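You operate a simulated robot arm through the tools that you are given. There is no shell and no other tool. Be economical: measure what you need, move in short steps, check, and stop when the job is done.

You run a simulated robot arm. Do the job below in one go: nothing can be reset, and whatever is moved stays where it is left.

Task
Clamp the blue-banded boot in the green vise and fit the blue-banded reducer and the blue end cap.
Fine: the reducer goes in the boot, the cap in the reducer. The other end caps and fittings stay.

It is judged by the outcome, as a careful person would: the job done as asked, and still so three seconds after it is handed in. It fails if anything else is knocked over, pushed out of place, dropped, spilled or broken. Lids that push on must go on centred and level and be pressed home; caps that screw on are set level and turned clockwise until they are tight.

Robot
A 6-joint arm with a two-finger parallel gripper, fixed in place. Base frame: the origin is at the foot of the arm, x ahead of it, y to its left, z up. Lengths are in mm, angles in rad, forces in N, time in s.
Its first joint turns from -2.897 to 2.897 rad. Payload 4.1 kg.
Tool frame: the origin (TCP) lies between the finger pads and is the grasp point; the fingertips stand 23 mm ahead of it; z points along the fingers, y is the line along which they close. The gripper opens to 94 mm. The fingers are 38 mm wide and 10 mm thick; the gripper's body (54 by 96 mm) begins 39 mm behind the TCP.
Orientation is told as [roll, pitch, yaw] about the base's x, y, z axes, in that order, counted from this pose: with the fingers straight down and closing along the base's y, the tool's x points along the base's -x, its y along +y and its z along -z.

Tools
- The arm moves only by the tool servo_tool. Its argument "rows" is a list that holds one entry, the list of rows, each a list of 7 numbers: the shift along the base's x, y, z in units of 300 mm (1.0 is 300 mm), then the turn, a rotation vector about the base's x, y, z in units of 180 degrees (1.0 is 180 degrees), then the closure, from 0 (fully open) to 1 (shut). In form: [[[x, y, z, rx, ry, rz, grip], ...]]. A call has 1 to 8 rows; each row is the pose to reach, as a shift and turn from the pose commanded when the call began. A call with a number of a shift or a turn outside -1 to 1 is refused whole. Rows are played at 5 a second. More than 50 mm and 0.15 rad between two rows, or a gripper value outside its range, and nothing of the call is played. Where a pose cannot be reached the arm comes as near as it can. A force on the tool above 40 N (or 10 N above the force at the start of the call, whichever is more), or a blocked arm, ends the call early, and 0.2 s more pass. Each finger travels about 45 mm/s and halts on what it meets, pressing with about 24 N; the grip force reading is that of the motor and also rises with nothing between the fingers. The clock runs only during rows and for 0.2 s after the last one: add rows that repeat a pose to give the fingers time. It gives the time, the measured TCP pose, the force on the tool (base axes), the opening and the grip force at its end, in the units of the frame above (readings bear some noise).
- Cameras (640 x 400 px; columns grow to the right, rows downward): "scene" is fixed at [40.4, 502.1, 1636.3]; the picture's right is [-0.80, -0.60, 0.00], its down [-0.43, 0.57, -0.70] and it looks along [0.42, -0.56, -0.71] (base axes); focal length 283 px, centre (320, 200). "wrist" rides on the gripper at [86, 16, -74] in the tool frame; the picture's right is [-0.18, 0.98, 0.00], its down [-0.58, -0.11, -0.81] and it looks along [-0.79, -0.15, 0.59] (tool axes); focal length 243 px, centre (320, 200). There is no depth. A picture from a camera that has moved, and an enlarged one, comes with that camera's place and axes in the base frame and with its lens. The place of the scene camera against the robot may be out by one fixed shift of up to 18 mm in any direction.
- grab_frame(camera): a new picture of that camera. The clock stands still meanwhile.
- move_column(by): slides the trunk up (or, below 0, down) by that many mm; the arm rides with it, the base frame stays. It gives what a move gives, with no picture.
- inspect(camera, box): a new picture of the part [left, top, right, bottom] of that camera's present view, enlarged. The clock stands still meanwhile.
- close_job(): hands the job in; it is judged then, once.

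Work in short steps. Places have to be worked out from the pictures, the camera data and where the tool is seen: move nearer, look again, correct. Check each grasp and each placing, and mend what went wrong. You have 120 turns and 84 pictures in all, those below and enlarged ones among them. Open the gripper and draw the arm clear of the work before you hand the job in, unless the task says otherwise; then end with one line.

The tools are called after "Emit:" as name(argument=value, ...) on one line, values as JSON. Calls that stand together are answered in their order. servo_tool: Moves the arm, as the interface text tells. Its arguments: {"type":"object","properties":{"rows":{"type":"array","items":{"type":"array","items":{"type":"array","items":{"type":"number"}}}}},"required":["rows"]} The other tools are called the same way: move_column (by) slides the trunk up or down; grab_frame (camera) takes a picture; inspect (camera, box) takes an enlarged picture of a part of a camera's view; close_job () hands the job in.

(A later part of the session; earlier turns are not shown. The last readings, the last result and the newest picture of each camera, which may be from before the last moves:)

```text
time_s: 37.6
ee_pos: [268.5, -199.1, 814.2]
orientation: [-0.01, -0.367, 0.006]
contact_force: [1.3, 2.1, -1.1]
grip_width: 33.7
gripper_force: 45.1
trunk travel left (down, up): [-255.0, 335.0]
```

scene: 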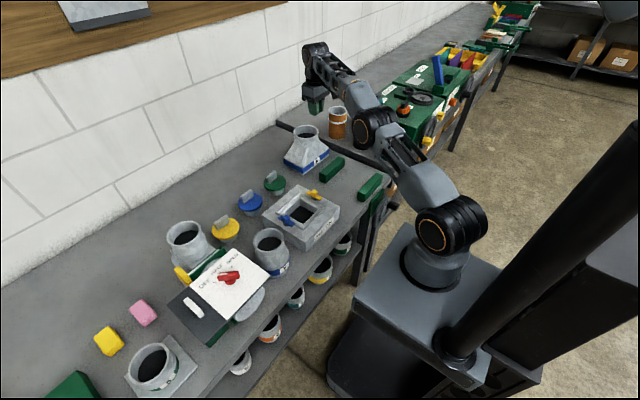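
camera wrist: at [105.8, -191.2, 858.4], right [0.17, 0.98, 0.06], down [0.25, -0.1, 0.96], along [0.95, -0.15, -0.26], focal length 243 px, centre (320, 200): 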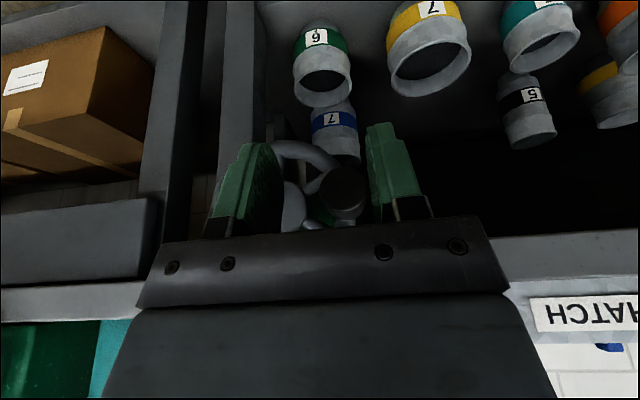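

Gripped. Continue clockwise over the top.

Emit:
servo_tool(rows=[[[0, -0.007, 0.053, 0, 0, 0, 0.85], [0, -0.027, 0.102, 0, 0, 0, 0.85], [0, -0.06, 0.145, 0, 0, 0, 0.85], [0, -0.102, 0.178, 0, 0, 0, 0.85], [0, -0.152, 0.198, 0, 0, 0, 0.85], [0, -0.205, 0.205, 0, 0, 0, 0.85]]])

Emit:
inspect(camera="scene", box=[310, 120, 450, 280])

```text
time_s: 38.1
ee_pos: [267.5, -199.9, 832.1]
orientation: [0.009, -0.361, 0.006]
contact_force: [11.0, 4.5, -8.2]
grip_width: 32.3
gripper_force: 45.2
trunk travel left (down, up): [-255.0, 335.0]
stopped in row 2: the force on the tool passed its limit (the readings are from after the stop); the commanded pose is now the measured one
```

```text
2.50 times, centred on (380, 200) of scene
camera zoom: at [40.4, 502.1, 1636.3], right [-0.8, -0.6, 0.0], down [-0.43, 0.57, -0.7], along [0.42, -0.56, -0.71], focal length 708 px, centre (170, 200)
```

zoom: 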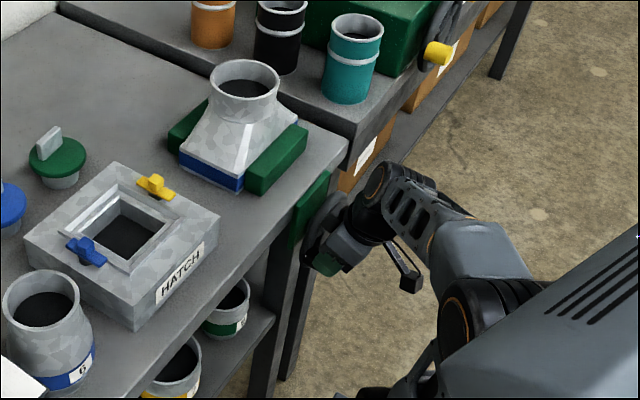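

The turn met resistance. I check close up whether the boot is already clamped between both jaws.

Emit:
inspect(camera="scene", box=[370, 130, 440, 200])

Emit:
inspect(camera="scene", box=[370, 190, 410, 235])

Emit:
grab_frame(camera="wrist")

```text
5.71 times, centred on (405, 165) of scene
camera zoom: at [40.4, 502.1, 1636.3], right [-0.8, -0.6, 0.0], down [-0.43, 0.57, -0.7], along [0.42, -0.56, -0.71], focal length 1618 px, centre (-166, 400)
```

zoom: 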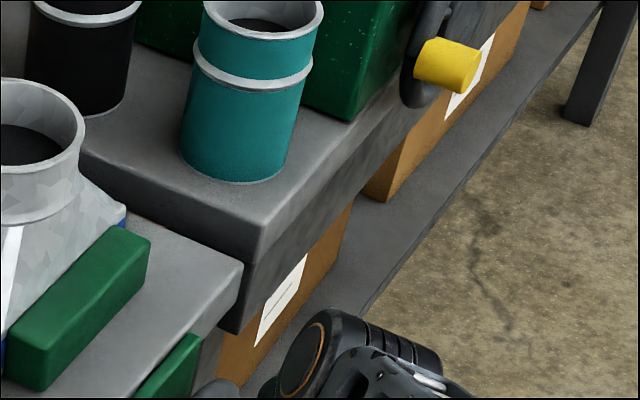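

```text
8.89 times, centred on (390, 212) of scene
camera zoom: at [40.4, 502.1, 1636.3], right [-0.8, -0.6, 0.0], down [-0.43, 0.57, -0.7], along [0.42, -0.56, -0.71], focal length 2518 px, centre (-302, 89)
```

zoom: 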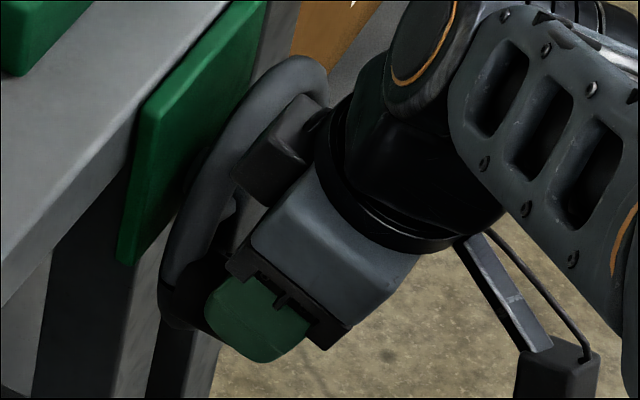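

```text
41 pictures are left
camera wrist: at [159.5, -185.1, 872.8], right [0.16, 0.98, 0.07], down [0.26, -0.11, 0.96], along [0.95, -0.14, -0.27], focal length 243 px, centre (320, 200)
```

wrist: 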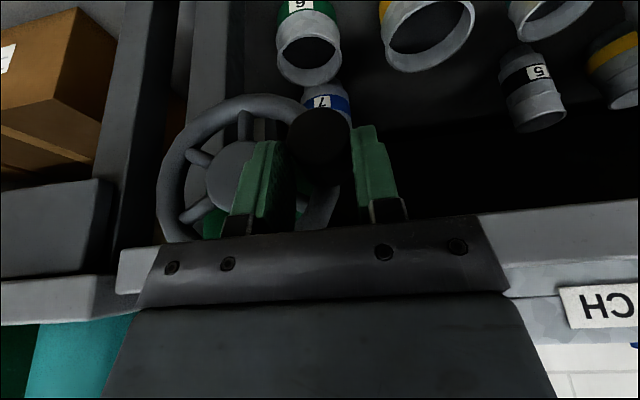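

The pin stayed at z≈807 and the pads slid along it – strong resistance, so the vise seems tight. I check the rear jaw contact.

Emit:
inspect(camera="scene", box=[372, 150, 442, 205])

Emit:
inspect(camera="scene", box=[370, 135, 440, 200])

```text
7.27 times, centred on (407, 178) of scene
camera zoom: at [40.4, 502.1, 1636.3], right [-0.8, -0.6, 0.0], down [-0.43, 0.57, -0.7], along [0.42, -0.56, -0.71], focal length 2060 px, centre (-313, 364)
```

zoom: 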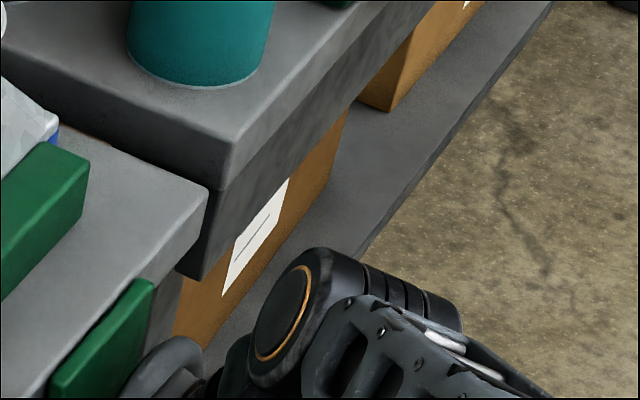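

```text
6.15 times, centred on (405, 168) of scene
camera zoom: at [40.4, 502.1, 1636.3], right [-0.8, -0.6, 0.0], down [-0.43, 0.57, -0.7], along [0.42, -0.56, -0.71], focal length 1743 px, centre (-203, 400)
```

zoom: 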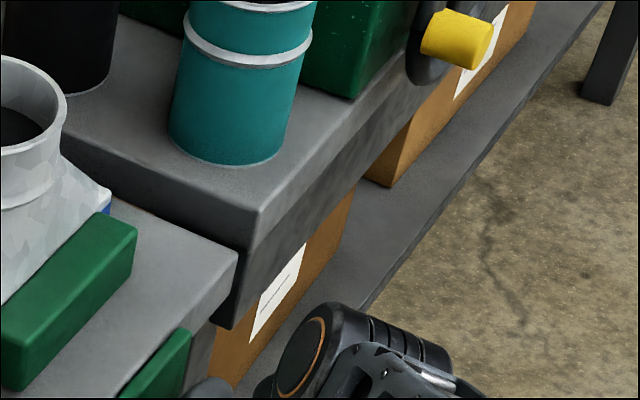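

I miscomputed the crop; the boot is around (345,170).

Emit:
inspect(camera="scene", box=[310, 140, 390, 200])

```text
6.67 times, centred on (350, 170) of scene
camera zoom: at [40.4, 502.1, 1636.3], right [-0.8, -0.6, 0.0], down [-0.43, 0.57, -0.7], along [0.42, -0.56, -0.71], focal length 1888 px, centre (120, 400)
```

zoom: 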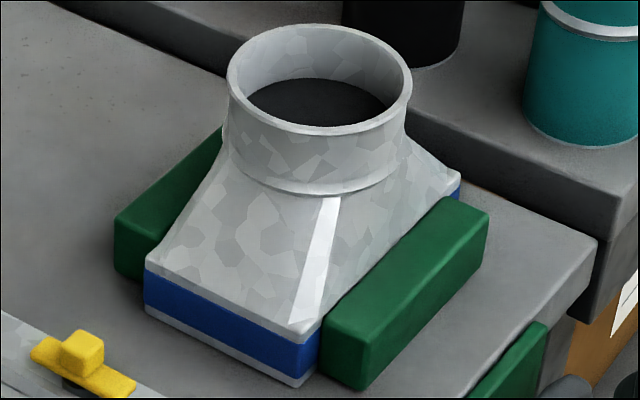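

Front jaw is flush on the boot, but the picture suggests maybe a few mm gap at the rear jaw. I release, back off, and raise the trunk to look from above.

Emit:
servo_tool(rows=[[[0, 0, 0, 0, 0, 0, 0.5], [0, 0, 0, 0, 0, 0, 0.5], [-0.1, 0, 0, 0, 0, 0, 0.5], [-0.2, -0.03, 0.05, 0, 0.04, 0, 0.5], [-0.2, -0.1, 0.15, 0, 0.08, 0, 0.5], [-0.2, -0.17, 0.25, 0, 0.115, 0, 0.5]]])

Emit:
move_column(by=300)

Emit:
servo_tool(rows=[[[0.1, 0, 0.03, 0, 0, 0, 0.3], [0.24, 0, 0.06, 0, 0, 0, 0.1], [0.38, 0, 0.06, 0, 0, 0, 0.0], [0.5, 0, 0.06, 0, 0, 0, 0.0]]])

Emit:
inspect(camera="wrist", box=[220, 0, 420, 220])

```text
time_s: 39.5
ee_pos: [207.3, -252.0, 905.8]
orientation: [0.008, 0.003, 0.005]
contact_force: [-0.4, 0.7, 0.7]
grip_width: 46.8
gripper_force: 0.2
trunk travel left (down, up): [-255.0, 335.0]
```

```text
time_s: 42.5
ee_pos: [207.9, -250.8, 1207.3]
orientation: [0.007, 0.0, 0.005]
contact_force: [0.2, -0.3, -0.4]
grip_width: 47.0
gripper_force: 0.1
trunk travel left (down, up): [-555.0, 35.0]
```

```text
time_s: 43.5
ee_pos: [355.6, -254.3, 1224.5]
orientation: [0.008, -0.002, 0.006]
contact_force: [0.0, 0.4, 0.4]
grip_width: 93.8
gripper_force: 0.1
trunk travel left (down, up): [-555.0, 35.0]
```

```text
1.82 times, centred on (320, 110) of wrist
camera zoom: at [269.6, -238.5, 1300.7], right [0.18, 0.98, 0.01], down [0.58, -0.11, 0.81], along [0.79, -0.14, -0.59], focal length 441 px, centre (320, 364)
```

zoom: 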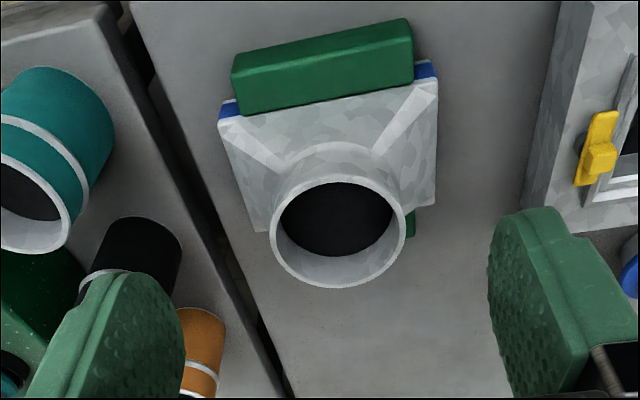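

The geometry suggests the boot's rear edge meets the rear jaw. I confirm with a tight enlargement.

Emit:
inspect(camera="wrist", box=[350, 90, 390, 135])

```text
8.89 times, centred on (370, 112) of wrist
camera zoom: at [269.6, -238.5, 1300.7], right [0.18, 0.98, 0.01], down [0.58, -0.11, 0.81], along [0.79, -0.14, -0.59], focal length 2157 px, centre (-124, 978)
```

zoom: 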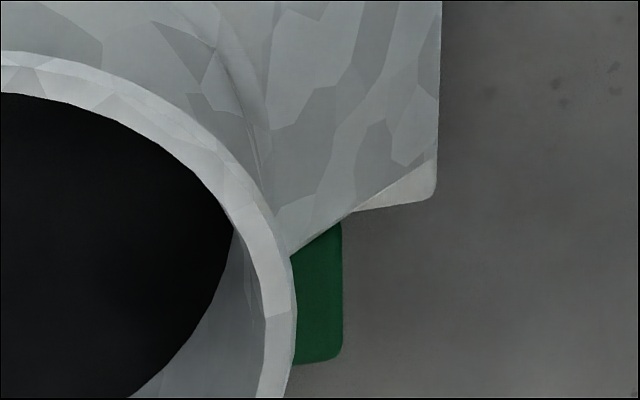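

Estimates give a ~4–8 mm gap still, so I'll tighten further, this time with the tool rolled so one finger pushes from beneath the pin. First retract and roll the tool.

Emit:
servo_tool(rows=[[[-0.14, 0.04, 0, -0.045, 0, 0, 0.4], [-0.28, 0.08, 0, -0.09, 0, 0, 0.4], [-0.4, 0.14, 0, -0.135, 0, 0, 0.4], [-0.5, 0.2, -0.02, -0.18, 0, 0, 0.4], [-0.52, 0.24, -0.05, -0.225, 0, 0, 0.4], [-0.52, 0.26, -0.08, -0.27, 0, 0, 0.4]]])

Emit:
servo_tool(rows=[[[0, 0, 0, 0, -0.04, 0, 0.4], [0, 0, 0, 0, -0.08, 0, 0.4]]])

Emit:
move_column(by=-330)

Emit:
grab_frame(camera="wrist")

```text
time_s: 44.9
ee_pos: [209.3, -174.0, 1210.8]
orientation: [-0.843, 0.003, 0.003]
contact_force: [-0.3, 0.3, -0.1]
grip_width: 56.4
gripper_force: 0.0
out of reach, approached as far as the arm can: row 6
trunk travel left (down, up): [-555.0, 35.0]
```

```text
time_s: 45.5
ee_pos: [224.8, -180.0, 1217.8]
orientation: [-0.821, -0.197, 0.003]
contact_force: [1.4, 1.2, 0.1]
grip_width: 56.5
gripper_force: 0.1
out of reach, approached as far as the arm can: row 1, 2
trunk travel left (down, up): [-555.0, 35.0]
```

```text
time_s: 46.8
ee_pos: [229.8, -184.7, 1101.0]
orientation: [-0.79, -0.104, -0.009]
contact_force: [0.8, 0.8, -0.8]
grip_width: 56.2
gripper_force: 0.1
trunk travel left (down, up): [-466.0, 124.0]
stopped: the arm was blocked; the commanded pose is now the measured one
```

```text
35 pictures are left
camera wrist: at [140.0, -118.9, 1134.1], right [0.26, 0.69, -0.67], down [0.52, 0.49, 0.7], along [0.82, -0.53, -0.23], focal length 243 px, centre (320, 200)
```

wrist: 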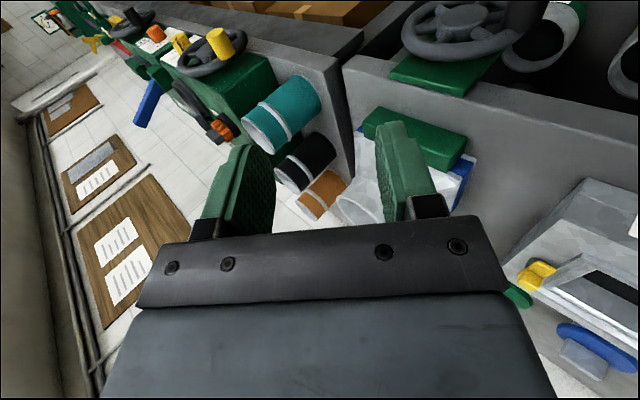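

The trunk move stalled with the arm folded near its inner limit. I move the arm a bit outward/up and retry the trunk.

Emit:
servo_tool(rows=[[[0.02, -0.05, 0.1, 0.02, 0, 0, 0.4], [0.04, -0.1, 0.2, 0.04, -0.02, 0, 0.4], [0.04, -0.15, 0.3, 0.06, -0.04, 0, 0.4], [0.04, -0.2, 0.4, 0.06, -0.06, 0, 0.4]]])

Emit:
move_column(by=-200)

```text
time_s: 47.8
ee_pos: [279.8, -204.1, 1227.7]
orientation: [-0.604, -0.302, 0.137]
contact_force: [-0.4, -0.3, 0.7]
grip_width: 56.3
gripper_force: 0.0
trunk travel left (down, up): [-466.0, 124.0]
stopped in row 4: the arm was blocked; the commanded pose is now the measured one
```

```text
time_s: 50.0
ee_pos: [281.9, -206.7, 1024.0]
orientation: [-0.593, -0.29, 0.135]
contact_force: [-0.7, -0.4, 0.2]
grip_width: 56.4
gripper_force: 0.2
trunk travel left (down, up): [-266.0, 324.0]
```

Trunk is down now. I straighten the yaw and go to a point up-left of the pin, ready to slide along the tool axis onto it.

Emit:
servo_tool(rows=[[[-0.03, 0.06, -0.08, 0, 0, -0.02, 0.4], [-0.06, 0.12, -0.18, 0, 0, -0.043, 0.4], [-0.08, 0.17, -0.3, 0, 0, -0.043, 0.4], [-0.08, 0.19, -0.4, 0, 0, -0.043, 0.4], [-0.08, 0.193, -0.47, 0, 0, -0.043, 0.4]]])

Emit:
grab_frame(camera="wrist")

```text
time_s: 50.7
ee_pos: [240.2, -211.1, 947.6]
orientation: [-0.559, -0.197, -0.202]
contact_force: [-0.6, -0.2, 0.3]
grip_width: 56.2
gripper_force: 0.1
trunk travel left (down, up): [-266.0, 324.0]
stopped in row 3: the arm was blocked; the commanded pose is now the measured one
```

```text
34 pictures are left
camera wrist: at [156.9, -140.2, 985.4], right [0.44, 0.76, -0.48], down [0.48, 0.24, 0.84], along [0.76, -0.6, -0.26], focal length 243 px, centre (320, 200)
```

wrist: 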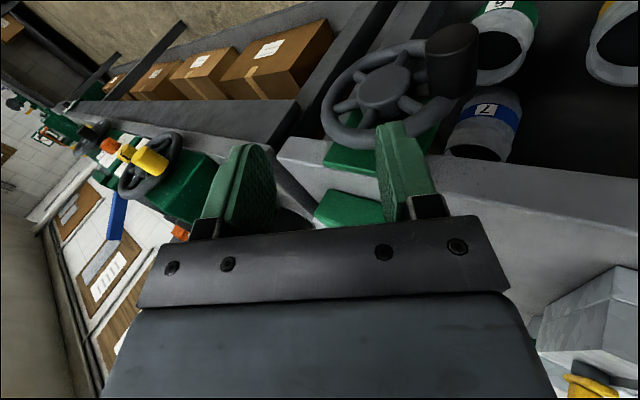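

This rolled pose is not workable for the arm. Before another attempt, I check the rear contact directly with a tight enlargement from the scene camera.

Emit:
inspect(camera="scene", box=[324, 165, 356, 200])

```text
11.43 times, centred on (340, 182) of scene
camera zoom: at [40.4, 502.1, 1636.3], right [-0.8, -0.6, 0.0], down [-0.43, 0.57, -0.7], along [0.42, -0.56, -0.71], focal length 3237 px, centre (91, 400)
```

zoom: 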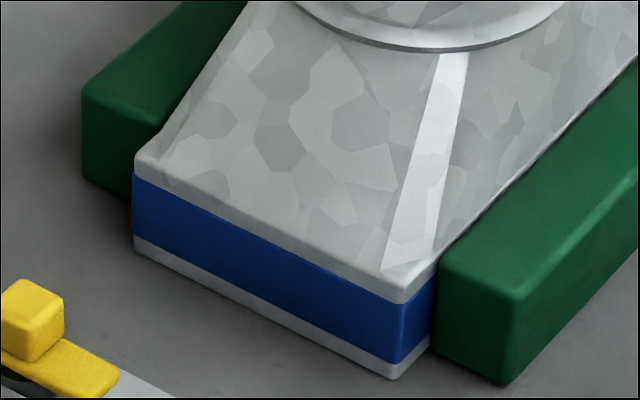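

There still appears to be a rear gap of several mm. I return to a milder roll (−0.3) where the lower finger helps push up, and go for the pin at φ≈180° again.

Emit:
servo_tool(rows=[[[0, 0, 0, 0.042, -0.028, 0.032, 0.4], [0, 0, 0, 0.083, -0.055, 0.064, 0.4], [0.02, 0.05, -0.08, 0.083, -0.055, 0.064, 0.45], [0.03, 0.08, -0.17, 0.083, -0.055, 0.064, 0.45], [0.03, 0.08, -0.21, 0.083, -0.055, 0.064, 0.45]]])

Emit:
grab_frame(camera="wrist")

```text
refused: row 1 steps farther than a row can; nothing moved
```

```text
32 pictures are left
camera wrist: at [156.9, -140.2, 985.4], right [0.44, 0.76, -0.48], down [0.48, 0.24, 0.84], along [0.76, -0.6, -0.26], focal length 243 px, centre (320, 200)
```

wrist: 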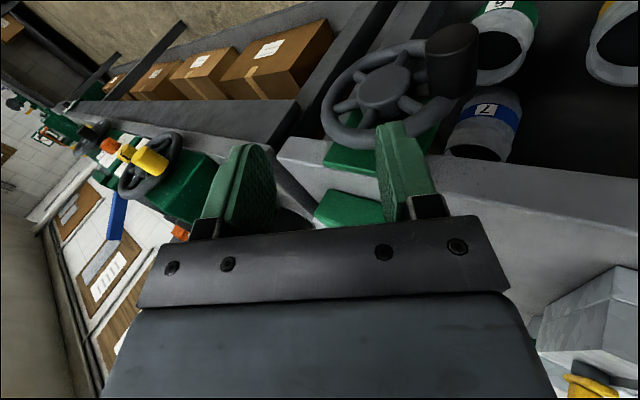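

Rotation steps were too large; I split them.

Emit:
servo_tool(rows=[[[0, 0, 0, 0.028, -0.018, 0.021, 0.4], [0, 0, 0, 0.055, -0.036, 0.042, 0.4], [0, 0, 0, 0.083, -0.055, 0.064, 0.4], [0.02, 0.05, -0.08, 0.083, -0.055, 0.064, 0.45], [0.03, 0.08, -0.17, 0.083, -0.055, 0.064, 0.45], [0.03, 0.08, -0.21, 0.083, -0.055, 0.064, 0.45]]])

```text
time_s: 51.3
ee_pos: [279.8, -172.6, 940.2]
orientation: [-0.335, -0.276, 0.091]
contact_force: [0.3, -0.7, -0.2]
grip_width: 56.4
gripper_force: 0.1
trunk travel left (down, up): [-266.0, 324.0]
stopped in row 3: the arm was blocked; the commanded pose is now the measured one
```

The arm keeps hitting a joint limit with roll; I return to the earlier working posture (no roll, pitch −0.37).

Emit:
servo_tool(rows=[[[-0.03, -0.04, 0.02, 0.035, -0.01, -0.01, 0.5], [-0.06, -0.08, 0.02, 0.07, -0.02, -0.02, 0.5], [-0.1, -0.1, 0.0, 0.105, -0.03, -0.03, 0.5], [-0.15, -0.1, -0.05, 0.105, -0.03, -0.03, 0.5], [-0.2, -0.09, -0.15, 0.105, -0.03, -0.03, 0.5], [-0.22, -0.09, -0.28, 0.105, -0.03, -0.03, 0.5], [-0.22, -0.09, -0.41, 0.105, -0.03, -0.03, 0.5]]])

```text
time_s: 52.9
ee_pos: [210.7, -199.7, 815.3]
orientation: [0.012, -0.367, -0.118]
contact_force: [-0.4, 0.4, 0.1]
grip_width: 47.1
gripper_force: 0.2
trunk travel left (down, up): [-266.0, 324.0]
```

Emit:
servo_tool(rows=[[[0.02, 0.005, -0.005, 0, 0, 0.02, 0.5], [0.1, 0.006, -0.008, 0, 0, 0.0376, 0.5], [0.19, 0.006, -0.01, 0, 0, 0.0376, 0.5], [0.19, 0.006, -0.01, 0, 0, 0.0376, 0.75], [0.19, 0.006, -0.01, 0, 0, 0.0376, 1.0], [0.19, 0.006, -0.01, 0, 0, 0.0376, 1.0]]])

Emit:
servo_tool(rows=[[[0, 0, 0.02, 0, 0, 0, 1.0], [0, -0.004, 0.04, 0, 0, 0, 1.0]]])

Emit:
servo_tool(rows=[[[0, -0.006, 0.02, 0, 0, 0, 1.0], [0, -0.014, 0.04, 0, 0, 0, 1.0]]])

```text
time_s: 54.3
ee_pos: [268.5, -199.6, 811.3]
orientation: [0.011, -0.368, -0.002]
contact_force: [-1.9, -27.4, -2.6]
grip_width: 33.5
gripper_force: 45.4
trunk travel left (down, up): [-266.0, 324.0]
```

```text
time_s: 54.7
ee_pos: [267.6, -199.9, 812.2]
orientation: [0.013, -0.363, -0.003]
contact_force: [1.8, -24.2, -20.6]
grip_width: 33.7
gripper_force: 44.7
trunk travel left (down, up): [-266.0, 324.0]
stopped in row 1: the force on the tool passed its limit (the readings are from after the stop); the commanded pose is now the measured one
```

```text
time_s: 55.3
ee_pos: [267.4, -200.1, 825.2]
orientation: [0.019, -0.362, 0.001]
contact_force: [0.0, -0.6, -21.5]
grip_width: 33.4
gripper_force: 45.7
trunk travel left (down, up): [-266.0, 324.0]
```

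It now follows with ~21 N. I continue in small arc steps.

Emit:
servo_tool(rows=[[[0, -0.01, 0.025, 0, 0, 0, 1.0], [0, -0.022, 0.048, 0, 0, 0, 1.0], [0, -0.037, 0.07, 0, 0, 0, 1.0]]])

Emit:
grab_frame(camera="wrist")

```text
time_s: 56.1
ee_pos: [266.4, -214.0, 846.8]
orientation: [0.01, -0.366, -0.001]
contact_force: [-0.2, -0.6, 0.3]
grip_width: 0.0
gripper_force: 42.3
trunk travel left (down, up): [-266.0, 324.0]
```

```text
31 pictures are left
camera wrist: at [158.8, -198.1, 887.4], right [0.17, 0.98, 0.08], down [0.26, -0.12, 0.96], along [0.95, -0.14, -0.27], focal length 243 px, centre (320, 200)
```

wrist: 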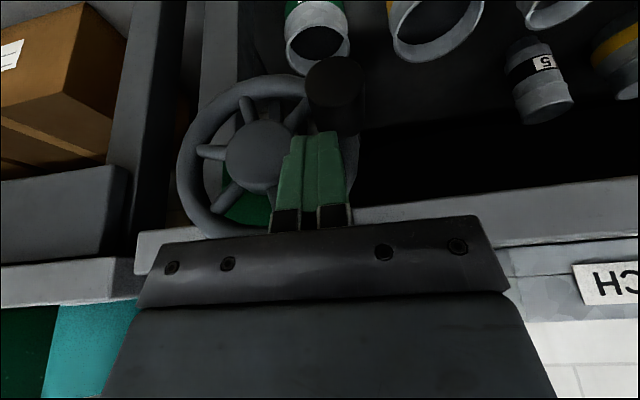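

The pads slipped off the pin upward, nudging the wheel back ~20°. A better way: roll the tool the other way so it points left (+y) from the right side, one finger above and one below the pin, pushing up directly. I retract and rotate.

Emit:
servo_tool(rows=[[[-0.12, 0, 0.05, 0, 0, 0, 0.8], [-0.2, 0, 0.15, 0, 0, 0, 0.5], [-0.2, -0.06, 0.25, 0.045, 0, 0, 0.4], [-0.2, -0.12, 0.3, 0.09, 0, 0, 0.4], [-0.2, -0.18, 0.3, 0.135, 0, 0, 0.4], [-0.2, -0.24, 0.3, 0.18, 0, 0, 0.4], [-0.2, -0.3, 0.3, 0.225, 0, 0, 0.4]]])

Emit:
servo_tool(rows=[[[0, 0, 0, 0.04, 0.015, 0, 0.4], [0, -0.02, 0, 0.08, 0.03, 0, 0.4], [0, -0.04, 0, 0.12, 0.045, 0, 0.4], [0, -0.06, 0, 0.16, 0.06, 0, 0.4]]])

```text
time_s: 57.7
ee_pos: [207.1, -301.1, 936.4]
orientation: [0.753, -0.271, -0.243]
contact_force: [-1.2, 0.6, 0.3]
grip_width: 56.1
gripper_force: 0.0
trunk travel left (down, up): [-266.0, 324.0]
```

```text
time_s: 58.7
ee_pos: [230.1, -280.7, 876.3]
orientation: [1.183, 0.045, -0.3]
contact_force: [0.2, 0.1, 0.8]
grip_width: 56.4
gripper_force: 0.1
out of reach, approached as far as the arm can: row 2, 3, 4
trunk travel left (down, up): [-266.0, 324.0]
```

Tool now points left with the fingers stacked vertically. I move to the pre-approach point and look.

Emit:
servo_tool(rows=[[[0.03, 0.01, -0.09, 0, 0, 0, 0.4], [0.067, 0.03, -0.18, 0, 0, 0, 0.4], [0.067, 0.03, -0.18, 0, 0, 0, 0.4]]])

Emit:
grab_frame(camera="wrist")

```text
time_s: 59.5
ee_pos: [248.6, -273.3, 821.9]
orientation: [1.19, 0.047, -0.293]
contact_force: [-0.6, 0.4, -0.6]
grip_width: 56.4
gripper_force: 0.1
trunk travel left (down, up): [-266.0, 324.0]
```

```text
30 pictures are left
camera wrist: at [150.0, -308.6, 870.3], right [0.32, 0.29, 0.9], down [0.34, -0.93, 0.17], along [0.88, 0.25, -0.4], focal length 243 px, centre (320, 200)
```

wrist: 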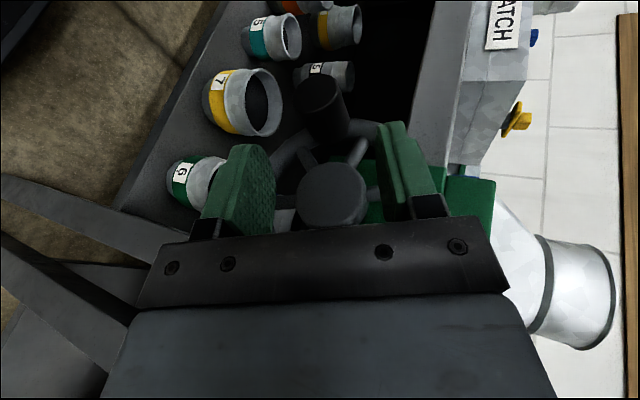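

Pin confirmed at (269,−201,791). I slide onto it along the tool axis and close to a loose straddle.

Emit:
servo_tool(rows=[[[0.025, 0.08, -0.034, 0, 0, 0, 0.4], [0.05, 0.16, -0.069, 0, 0, 0, 0.4], [0.073, 0.24, -0.103, 0, 0, 0, 0.4], [0.073, 0.24, -0.103, 0, 0, 0, 0.55], [0.073, 0.24, -0.103, 0, 0, 0, 0.62], [0.073, 0.24, -0.103, 0, 0, 0, 0.62]]])

```text
time_s: 60.6
ee_pos: [268.2, -202.4, 790.0]
orientation: [1.185, 0.048, -0.293]
contact_force: [-38.6, -20.6, -1.2]
grip_width: 39.0
gripper_force: 3.5
trunk travel left (down, up): [-266.0, 324.0]
stopped in row 5: the force on the tool passed its limit (the readings are from after the stop); the commanded pose is now the measured one
```

Something touches in x (rim or hub). I back off 8 mm in x and finish closing.

Emit:
servo_tool(rows=[[[-0.028, -0.0, 0, 0, 0, 0, 0.55], [-0.028, 0, 0, 0, 0, 0, 0.6], [-0.028, 0, 0, 0, 0, 0, 0.64], [-0.028, 0, 0, 0, 0, 0, 0.64]]])

Emit:
grab_frame(camera="wrist")

```text
time_s: 61.6
ee_pos: [261.7, -198.5, 789.9]
orientation: [1.187, 0.049, -0.291]
contact_force: [5.8, 5.5, -0.1]
grip_width: 34.9
gripper_force: 44.7
trunk travel left (down, up): [-266.0, 324.0]
```

```text
29 pictures are left
camera wrist: at [163.0, -234.8, 838.0], right [0.32, 0.29, 0.9], down [0.34, -0.92, 0.17], along [0.88, 0.25, -0.4], focal length 243 px, centre (320, 200)
```

wrist: 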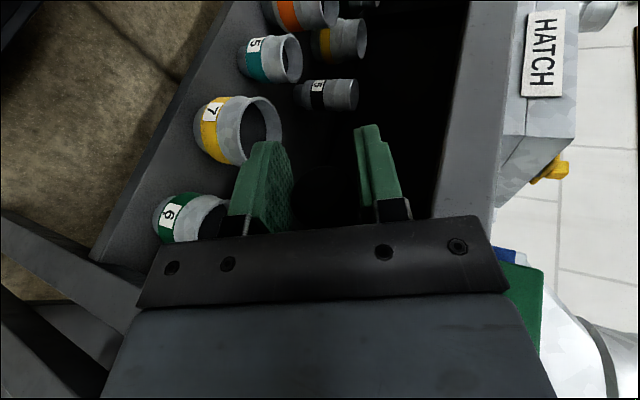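

Pin is held between the fingers, one above and one below. I turn clockwise (up).

Emit:
servo_tool(rows=[[[0, 0.006, 0.026, 0, 0, 0, 0.64], [0, 0.012, 0.052, 0, 0, 0, 0.64], [0, 0.012, 0.079, 0, 0, 0, 0.64], [0, 0.009, 0.106, 0, 0, 0, 0.64], [0, 0.003, 0.132, 0, 0, 0, 0.64], [0, -0.007, 0.157, 0, 0, 0, 0.64], [0, -0.02, 0.18, 0, 0, 0, 0.64], [0, -0.036, 0.202, 0, 0, 0, 0.64]]])

```text
time_s: 62.6
ee_pos: [261.6, -196.2, 815.2]
orientation: [1.18, 0.059, -0.293]
contact_force: [-0.4, -8.2, -33.7]
grip_width: 49.1
gripper_force: 16.9
trunk travel left (down, up): [-266.0, 324.0]
stopped in row 5: the force on the tool passed its limit (the readings are from after the stop); the commanded pose is now the measured one
```

Firm resistance at the same angle again (34 N on the pin), so the vise does appear tight here. I check the rear gap while loaded.

Emit:
inspect(camera="scene", box=[324, 165, 356, 200])

```text
11.43 times, centred on (340, 182) of scene
camera zoom: at [40.4, 502.1, 1636.3], right [-0.8, -0.6, 0.0], down [-0.43, 0.57, -0.7], along [0.42, -0.56, -0.71], focal length 3237 px, centre (91, 400)
```

zoom: 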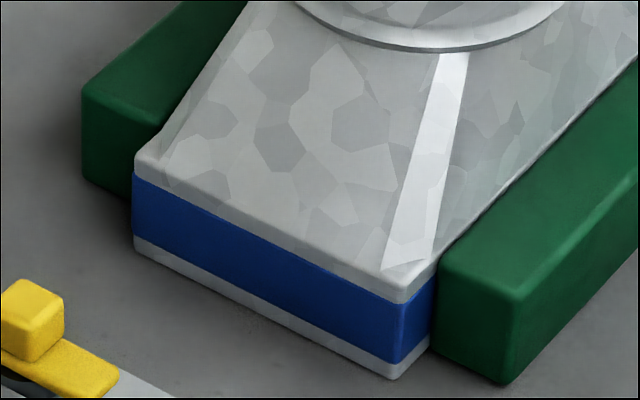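

Unchanged and flush: the boot is clamped. I open, withdraw along the tool axis and undo the roll.

Emit:
servo_tool(rows=[[[0, 0, -0.015, 0, 0, 0, 0.4], [0, 0, -0.015, 0, 0, 0, 0.35], [-0.03, -0.08, 0.02, 0, 0, 0, 0.35], [-0.06, -0.16, 0.05, 0, 0, 0, 0.35], [-0.1, -0.24, 0.09, 0, 0, 0, 0.35], [-0.15, -0.26, 0.2, 0, 0, 0, 0.35], [-0.15, -0.26, 0.33, 0, 0, 0, 0.35]]])

Emit:
servo_tool(rows=[[[0, 0, 0.06, -0.045, 0, 0, 0.35], [0, 0.02, 0.12, -0.09, 0, 0, 0.3], [0, 0.04, 0.18, -0.135, 0, 0, 0.2], [0, 0.06, 0.24, -0.18, 0, 0.01, 0.1], [0, 0.08, 0.24, -0.225, 0, 0.03, 0.1], [0, 0.1, 0.24, -0.27, 0, 0.05, 0.0], [0, 0.12, 0.24, -0.315, 0, 0.07, 0.0], [0, 0.14, 0.24, -0.36, 0, 0.08, 0.0]]])

```text
time_s: 64.2
ee_pos: [222.5, -257.0, 887.6]
orientation: [1.181, 0.053, -0.294]
contact_force: [-0.5, -0.7, -0.6]
grip_width: 61.2
gripper_force: 0.0
out of reach, approached as far as the arm can: row 6, 7
trunk travel left (down, up): [-266.0, 324.0]
```

```text
refused: row 5 steps farther than a row can; nothing moved
```

Emit:
servo_tool(rows=[[[0, -0.02, 0.03, -0.045, 0, 0, 0.35], [0, -0.02, 0.06, -0.09, 0, 0, 0.3], [0, -0.02, 0.12, -0.135, 0, 0, 0.2], [0, 0.0, 0.18, -0.18, 0, 0, 0.1], [0, 0.02, 0.2, -0.225, 0, 0, 0.1], [0, 0.04, 0.22, -0.27, 0, 0, 0.0], [0, 0.06, 0.24, -0.315, 0, 0, 0.0], [0, 0.08, 0.24, -0.36, 0, 0, 0.0]]])

Emit:
move_column(by=310)

```text
time_s: 66.0
ee_pos: [226.8, -234.5, 959.9]
orientation: [0.08, -0.239, -0.176]
contact_force: [0.0, -0.9, 0.6]
grip_width: 93.7
gripper_force: 0.0
trunk travel left (down, up): [-266.0, 324.0]
```

```text
time_s: 69.1
ee_pos: [226.0, -234.1, 1270.3]
orientation: [0.082, -0.239, -0.176]
contact_force: [-0.8, 0.8, -0.3]
grip_width: 93.8
gripper_force: 0.0
trunk travel left (down, up): [-576.0, 14.0]
```

Now straighten the tool and move left to look at the blue reducer near (450,195).

Emit:
servo_tool(rows=[[[0.0, 0.1, 0, -0.0085, 0.025, 0.0186, 0], [0.0, 0.2, 0, -0.017, 0.05, 0.037, 0], [0.0, 0.35, 0, -0.0255, 0.076, 0.056, 0], [0.0, 0.5, 0, -0.0255, 0.076, 0.056, 0], [0.0, 0.65, 0, -0.0255, 0.076, 0.056, 0], [0.0, 0.8, 0, -0.0255, 0.076, 0.056, 0], [0.0, 0.95, 0, -0.0255, 0.076, 0.056, 0]]])

Emit:
servo_tool(rows=[[[0.05, 0.12, -0.05, 0, 0, 0, 0], [0.1, 0.24, -0.12, 0, 0, 0, 0], [0.15, 0.36, -0.2, 0, 0, 0, 0], [0.2, 0.42, -0.25, 0, 0, 0, 0]]])

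Emit:
grab_frame(camera="wrist")

```text
time_s: 70.7
ee_pos: [222.2, 51.1, 1268.5]
orientation: [-0.018, -0.007, 0.012]
contact_force: [0.4, 0.0, -0.2]
grip_width: 94.1
gripper_force: 0.0
trunk travel left (down, up): [-576.0, 14.0]
```

```text
time_s: 71.7
ee_pos: [286.3, 179.3, 1195.2]
orientation: [-0.018, -0.008, 0.012]
contact_force: [0.2, -0.8, -0.8]
grip_width: 94.0
gripper_force: 0.1
trunk travel left (down, up): [-576.0, 14.0]
```

```text
27 pictures are left
camera wrist: at [199.4, 197.0, 1270.2], right [0.17, 0.98, -0.02], down [0.58, -0.09, 0.81], along [0.8, -0.15, -0.58], focal length 243 px, centre (320, 200)
```

wrist: 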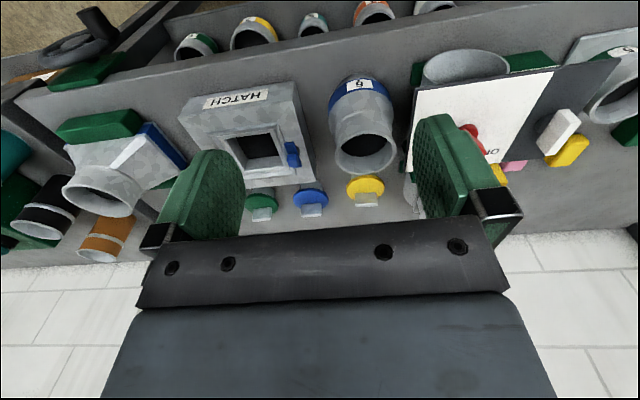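

Emit:
inspect(camera="wrist", box=[280, 50, 440, 220])

```text
2.35 times, centred on (360, 135) of wrist
camera zoom: at [199.4, 197.0, 1270.2], right [0.17, 0.98, -0.02], down [0.58, -0.09, 0.81], along [0.8, -0.15, -0.58], focal length 571 px, centre (226, 353)
```

zoom: 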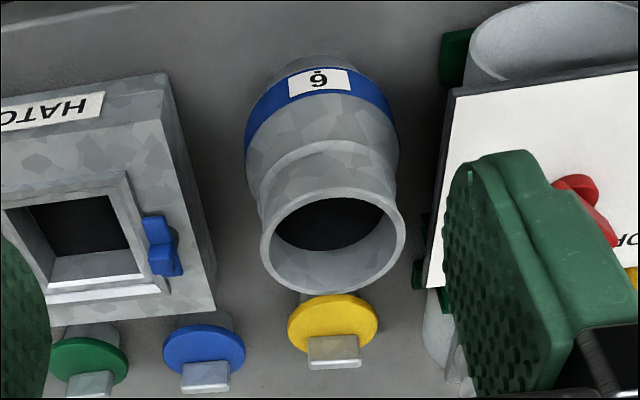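

Reducer rim: outer ≈80 mm, inner ≈70, centre ≈(425,213), rim z≈1034, spigot below the blue band. I'll grip it from inside (self-centring). Move closer above and look.

Emit:
servo_tool(rows=[[[0.1, 0.03, -0.05, 0.003, 0.001, -0.002, 0.4], [0.22, 0.06, -0.1, 0.006, 0.003, -0.004, 0.8], [0.34, 0.09, -0.15, 0.006, 0.003, -0.004, 0.8], [0.4, 0.113, -0.217, 0.006, 0.003, -0.004, 0.8], [0.4, 0.113, -0.217, 0.006, 0.003, -0.004, 0.8]]])

Emit:
grab_frame(camera="wrist")

```text
time_s: 72.9
ee_pos: [407.4, 210.9, 1132.1]
orientation: [-0.001, 0.001, 0.001]
contact_force: [-0.5, 0.7, 0.3]
grip_width: 18.9
gripper_force: 0.1
trunk travel left (down, up): [-576.0, 14.0]
```

```text
25 pictures are left
camera wrist: at [320.5, 226.2, 1208.4], right [0.18, 0.98, 0.0], down [0.58, -0.11, 0.81], along [0.79, -0.15, -0.59], focal length 243 px, centre (320, 200)
```

wrist: 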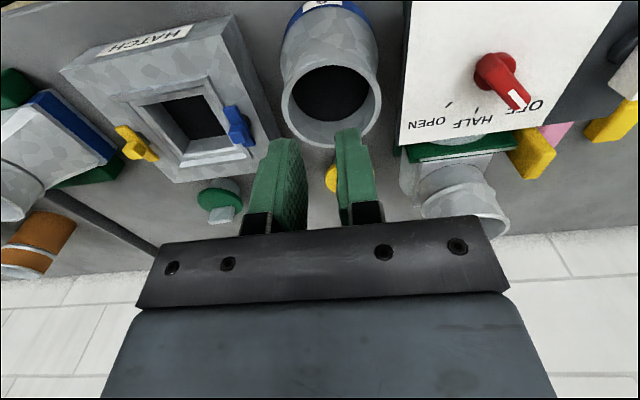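

Centre refined to (433,214), rim z≈1028. I descend inside with closed-ish fingers.

Emit:
servo_tool(rows=[[[0.08, 0.011, -0.03, 0, 0, 0, 0.8], [0.086, 0.011, -0.12, 0, 0, 0, 0.8], [0.086, 0.011, -0.24, 0, 0, 0, 0.8], [0.086, 0.011, -0.36, 0, 0, 0, 0.8], [0.086, 0.011, -0.36, 0, 0, 0, 0.8]]])

Emit:
grab_frame(camera="wrist")

```text
time_s: 74.1
ee_pos: [431.7, 214.3, 1024.1]
orientation: [0.0, 0.0, -0.001]
contact_force: [0.8, 0.2, 0.3]
grip_width: 18.9
gripper_force: 0.0
trunk travel left (down, up): [-576.0, 14.0]
```

```text
24 pictures are left
camera wrist: at [345.2, 230.0, 1099.3], right [0.18, 0.98, 0.0], down [0.58, -0.11, 0.81], along [0.79, -0.15, -0.59], focal length 243 px, centre (320, 200)
```

wrist: 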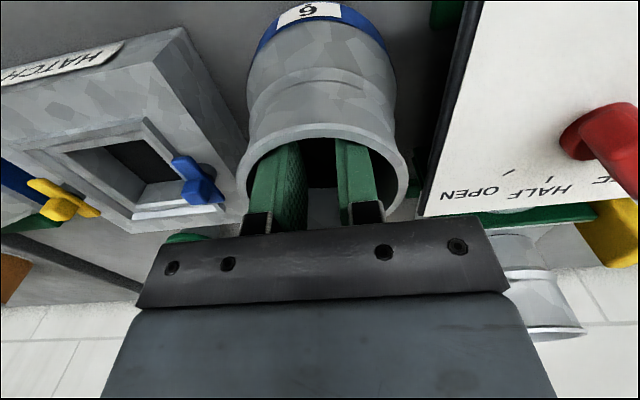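

Fingers are inside. I spread them to grip.

Emit:
servo_tool(rows=[[[0, 0, 0, 0, 0, 0, 0.6], [0, 0, 0, 0, 0, 0, 0.4], [0, 0, 0, 0, 0, 0, 0.2], [0, 0, 0, 0, 0, 0, 0], [0, 0, 0, 0, 0, 0, 0], [0, 0, 0, 0, 0, 0, 0]]])

Emit:
servo_tool(rows=[[[0, 0, 0.04, 0, 0, 0, 0], [0, 0, 0.09, 0, 0, 0, 0], [0, 0, 0.16, 0, 0, 0, 0], [0, 0, 0.25, 0, 0, 0, 0]]])

Emit:
grab_frame(camera="scene")

```text
time_s: 75.5
ee_pos: [432.2, 214.3, 1025.2]
orientation: [0.001, 0.003, -0.001]
contact_force: [-0.1, -0.2, -2.4]
grip_width: 33.6
gripper_force: 0.1
trunk travel left (down, up): [-576.0, 14.0]
```

```text
time_s: 76.5
ee_pos: [431.5, 213.4, 1098.2]
orientation: [0.0, 0.002, 0.0]
contact_force: [-0.2, -0.9, -3.0]
grip_width: 33.7
gripper_force: 0.2
trunk travel left (down, up): [-576.0, 14.0]
```

```text
23 pictures are left
```

scene: 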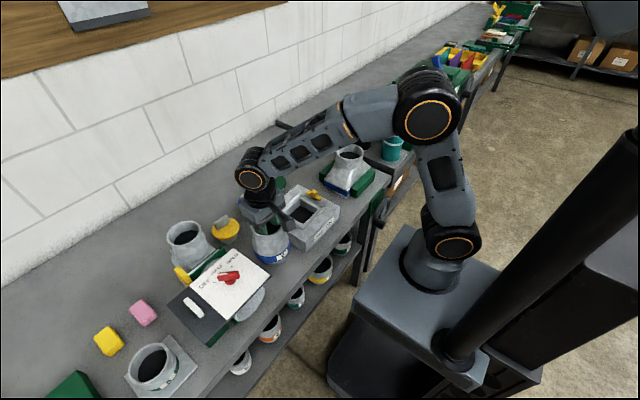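

Reducer held and lifted. I raise it well above the boot's height and carry it over to the boot.

Emit:
servo_tool(rows=[[[0, 0, 0.12, 0, 0, 0, 0], [0, 0, 0.24, 0, 0, 0, 0], [0, -0.05, 0.36, 0, 0, 0, 0], [0, -0.2, 0.38, 0, 0, 0, 0], [0.0, -0.35, 0.38, 0, 0, 0, 0], [0.0, -0.5, 0.38, 0, 0, 0, 0], [0.0, -0.65, 0.38, 0, 0, 0, 0], [0.0, -0.8, 0.38, 0, 0, 0, 0]]])

Emit:
servo_tool(rows=[[[0.02, -0.14, 0, 0, 0, 0, 0], [0.04, -0.28, 0, 0, 0, 0, 0], [0.08, -0.42, 0, 0, 0, 0, 0], [0.12, -0.56, 0, 0, 0, 0, 0], [0.155, -0.7, 0, 0, 0, 0, 0], [0.155, -0.784, 0, 0, 0, 0, 0], [0.155, -0.784, 0, 0, 0, 0, 0]]])

Emit:
grab_frame(camera="wrist")

Emit:
inspect(camera="scene", box=[290, 70, 420, 210])

```text
time_s: 78.3
ee_pos: [431.8, -27.4, 1209.6]
orientation: [0.001, 0.002, 0.001]
contact_force: [-0.2, 0.1, -1.7]
grip_width: 33.8
gripper_force: 0.0
trunk travel left (down, up): [-576.0, 14.0]
```

```text
time_s: 79.9
ee_pos: [477.8, -260.5, 1212.1]
orientation: [0.0, 0.001, 0.0]
contact_force: [-0.2, -0.2, -2.8]
grip_width: 33.8
gripper_force: 0.1
trunk travel left (down, up): [-576.0, 14.0]
```

```text
22 pictures are left
camera wrist: at [392.2, -244.0, 1287.5], right [0.18, 0.98, 0.0], down [0.58, -0.11, 0.81], along [0.79, -0.15, -0.59], focal length 243 px, centre (320, 200)
```

wrist: 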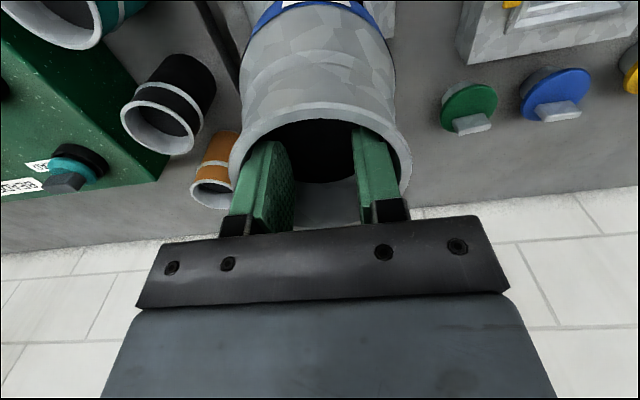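

```text
2.86 times, centred on (355, 140) of scene
camera zoom: at [40.4, 502.1, 1636.3], right [-0.8, -0.6, 0.0], down [-0.43, 0.57, -0.7], along [0.42, -0.56, -0.71], focal length 809 px, centre (220, 371)
```

zoom: 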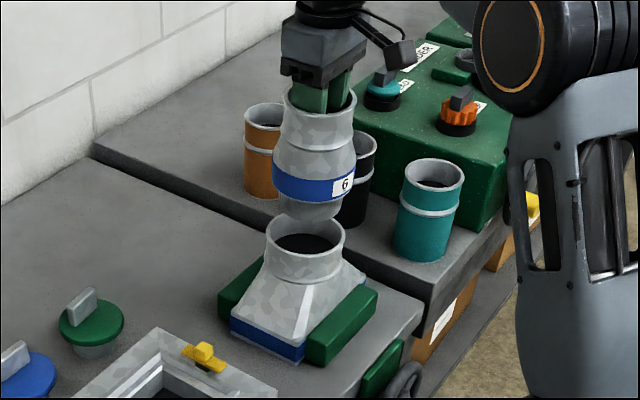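

The reducer hangs level over the neck; scene comparison puts neck and reducer axes within ~2 mm. I shift +2 mm in x and lower until the spigot enters.

Emit:
servo_tool(rows=[[[0.007, 0, -0.08, 0, 0, 0, 0], [0.007, 0, -0.15, 0, 0, 0, 0], [0.007, 0, -0.18, 0, 0, 0, 0], [0.007, 0, -0.21, 0, 0, 0, 0], [0.007, 0, -0.24, 0, 0, 0, 0], [0.007, 0, -0.24, 0, 0, 0, 0]]])

Emit:
inspect(camera="scene", box=[310, 100, 390, 200])

```text
time_s: 81.3
ee_pos: [480.6, -261.5, 1138.9]
orientation: [0.0, 0.002, -0.001]
contact_force: [0.5, -0.5, -3.4]
grip_width: 33.9
gripper_force: 0.1
trunk travel left (down, up): [-576.0, 14.0]
```

```text
4.00 times, centred on (350, 150) of scene
camera zoom: at [40.4, 502.1, 1636.3], right [-0.8, -0.6, 0.0], down [-0.43, 0.57, -0.7], along [0.42, -0.56, -0.71], focal length 1133 px, centre (200, 400)
```

zoom: 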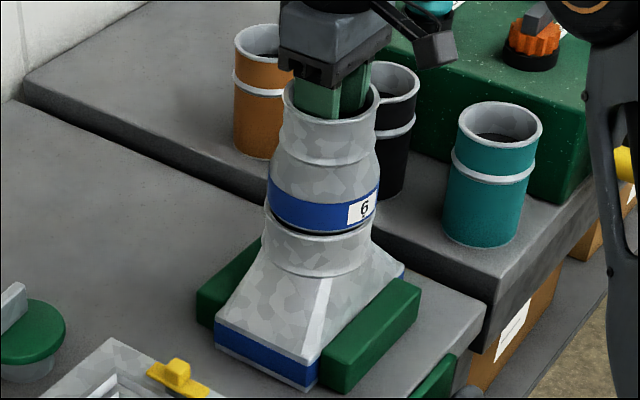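

The spigot has entered freely, with the band just above the rim. I lower until it seats.

Emit:
servo_tool(rows=[[[0, 0, -0.015, 0, 0, 0, 0], [0, 0, -0.03, 0, 0, 0, 0], [0, 0, -0.045, 0, 0, 0, 0], [0, 0, -0.06, 0, 0, 0, 0], [0, 0, -0.07, 0, 0, 0, 0]]])

Emit:
inspect(camera="scene", box=[320, 120, 370, 175])

```text
time_s: 82.6
ee_pos: [480.9, -262.1, 1122.9]
orientation: [-0.006, -0.005, 0.001]
contact_force: [-3.8, -3.0, 12.1]
grip_width: 34.4
gripper_force: 0.0
trunk travel left (down, up): [-576.0, 14.0]
stopped in row 5: the force on the tool passed its limit (the readings are from after the stop); the commanded pose is now the measured one
```

```text
7.27 times, centred on (345, 148) of scene
camera zoom: at [40.4, 502.1, 1636.3], right [-0.8, -0.6, 0.0], down [-0.43, 0.57, -0.7], along [0.42, -0.56, -0.71], focal length 2060 px, centre (138, 582)
```

zoom: 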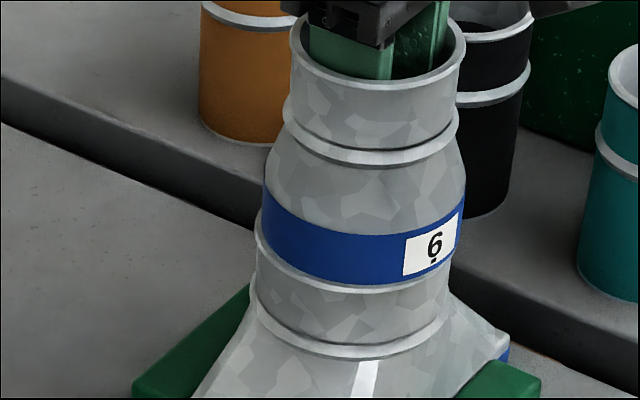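

Seated: the blue band sits down on the boot's rim and force rose past 40 N. I release by closing the fingers and rise.

Emit:
servo_tool(rows=[[[0, 0, 0.004, 0, 0, 0, 0.7], [0, 0, 0.004, 0, 0, 0, 0.82], [0, 0, 0.004, 0, 0, 0, 0.82], [0, 0, 0.06, 0, 0, 0, 0.82], [0, 0, 0.15, 0, 0, 0, 0.82], [-0.06, 0, 0.27, 0, 0, 0, 0.82], [-0.2, 0.04, 0.27, 0, 0, 0, 0.6]]])

Emit:
servo_tool(rows=[[[0, 0.14, 0, 0, 0, 0, 0.3], [0, 0.28, 0, 0, 0, 0, 0.0], [0, 0.42, 0, 0, 0, 0, 0.0], [0.03, 0.56, -0.02, 0, 0, 0, 0.0], [0.06, 0.7, -0.05, 0, 0, 0, 0.0], [0.1, 0.84, -0.1, 0, 0, 0, 0.0], [0.2, 0.94, -0.18, 0, 0, 0, 0.2], [0.3, 0.98, -0.26, 0, 0, 0, 0.4]]])

Emit:
grab_frame(camera="wrist")

Emit:
grab_frame(camera="scene")

```text
time_s: 84.2
ee_pos: [420.5, -248.4, 1205.1]
orientation: [-0.004, -0.003, 0.0]
contact_force: [-0.3, 1.0, -0.4]
grip_width: 37.6
gripper_force: 0.1
trunk travel left (down, up): [-576.0, 14.0]
```

```text
time_s: 86.0
ee_pos: [510.9, 48.6, 1124.6]
orientation: [-0.005, -0.003, -0.001]
contact_force: [0.3, -0.5, 0.9]
grip_width: 56.4
gripper_force: 0.1
trunk travel left (down, up): [-576.0, 14.0]
```

```text
18 pictures are left
camera wrist: at [424.4, 64.9, 1200.1], right [0.18, 0.98, 0.0], down [0.58, -0.11, 0.81], along [0.79, -0.15, -0.59], focal length 243 px, centre (320, 200)
```

wrist: 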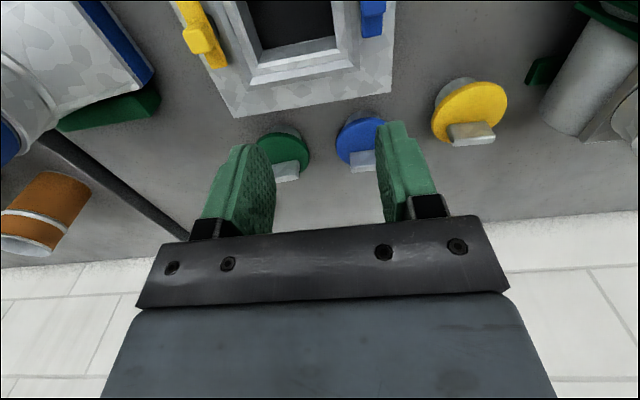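

```text
17 pictures are left
```

scene: 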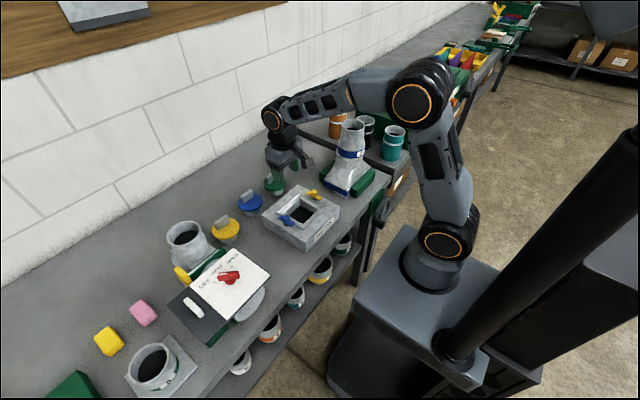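

The tower stands straight. Now the blue cap: I move nearer, over y≈82, to measure it and its tab.

Emit:
servo_tool(rows=[[[0.1, 0.05, -0.05, 0, 0, 0, 0.3], [0.17, 0.1, -0.12, 0, 0, 0, 0.0], [0.17, 0.11, -0.15, 0, 0, 0, 0.0], [0.17, 0.11, -0.15, 0, 0, 0, 0.0]]])

Emit:
inspect(camera="wrist", box=[220, 50, 420, 230])

Emit:
inspect(camera="scene", box=[220, 170, 300, 250])

```text
time_s: 87.0
ee_pos: [563.4, 79.4, 1080.6]
orientation: [-0.004, -0.002, 0.0]
contact_force: [-0.2, 0.3, 0.5]
grip_width: 93.9
gripper_force: 0.0
trunk travel left (down, up): [-576.0, 14.0]
```

```text
2.22 times, centred on (320, 140) of wrist
camera zoom: at [477.5, 94.5, 1155.7], right [0.18, 0.98, 0.0], down [0.58, -0.11, 0.81], along [0.79, -0.15, -0.59], focal length 539 px, centre (320, 333)
```

zoom: 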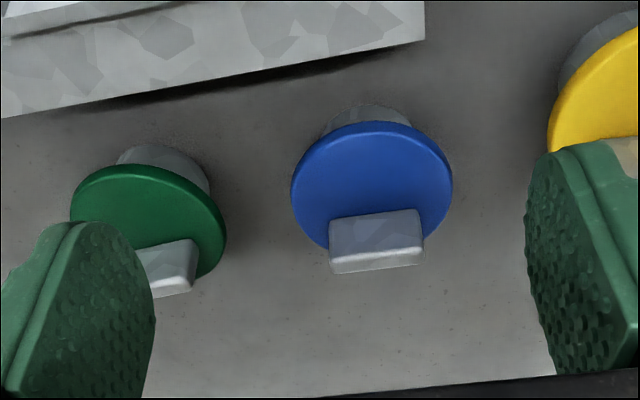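

```text
5.00 times, centred on (260, 210) of scene
camera zoom: at [40.4, 502.1, 1636.3], right [-0.8, -0.6, 0.0], down [-0.43, 0.57, -0.7], along [0.42, -0.56, -0.71], focal length 1416 px, centre (620, 150)
```

zoom: 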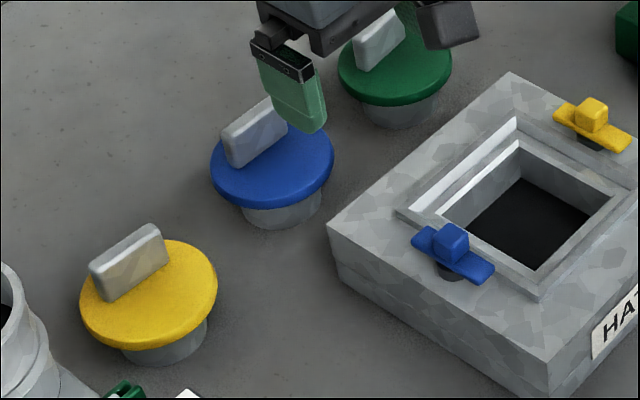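

Blue cap: disc Ø≈83, top z≈927, centre ≈(659,87.5), with its tab off-centre toward +x (≈680). I'll grip the disc edge across y (94 mm opening). First hover above for an exact centring check.

Emit:
servo_tool(rows=[[[0.1, 0.01, -0.05, 0, 0, 0, 0], [0.2, 0.025, -0.12, 0, 0, 0, 0], [0.31, 0.027, -0.22, 0, 0, 0, 0], [0.317, 0.027, -0.3, 0, 0, 0, 0], [0.317, 0.027, -0.3, 0, 0, 0, 0]]])

Emit:
grab_frame(camera="wrist")

```text
time_s: 88.2
ee_pos: [656.5, 86.8, 987.3]
orientation: [-0.002, -0.002, -0.001]
contact_force: [-0.3, 0.3, -0.5]
grip_width: 94.0
gripper_force: 0.1
trunk travel left (down, up): [-576.0, 14.0]
```

```text
14 pictures are left
camera wrist: at [570.8, 103.1, 1062.6], right [0.18, 0.98, 0.0], down [0.58, -0.11, 0.81], along [0.79, -0.15, -0.59], focal length 243 px, centre (320, 200)
```

wrist: 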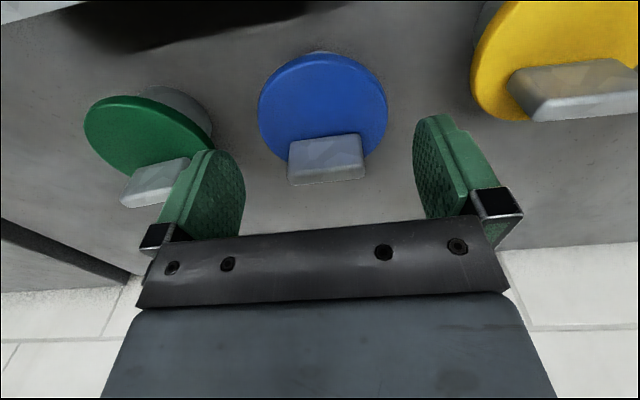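

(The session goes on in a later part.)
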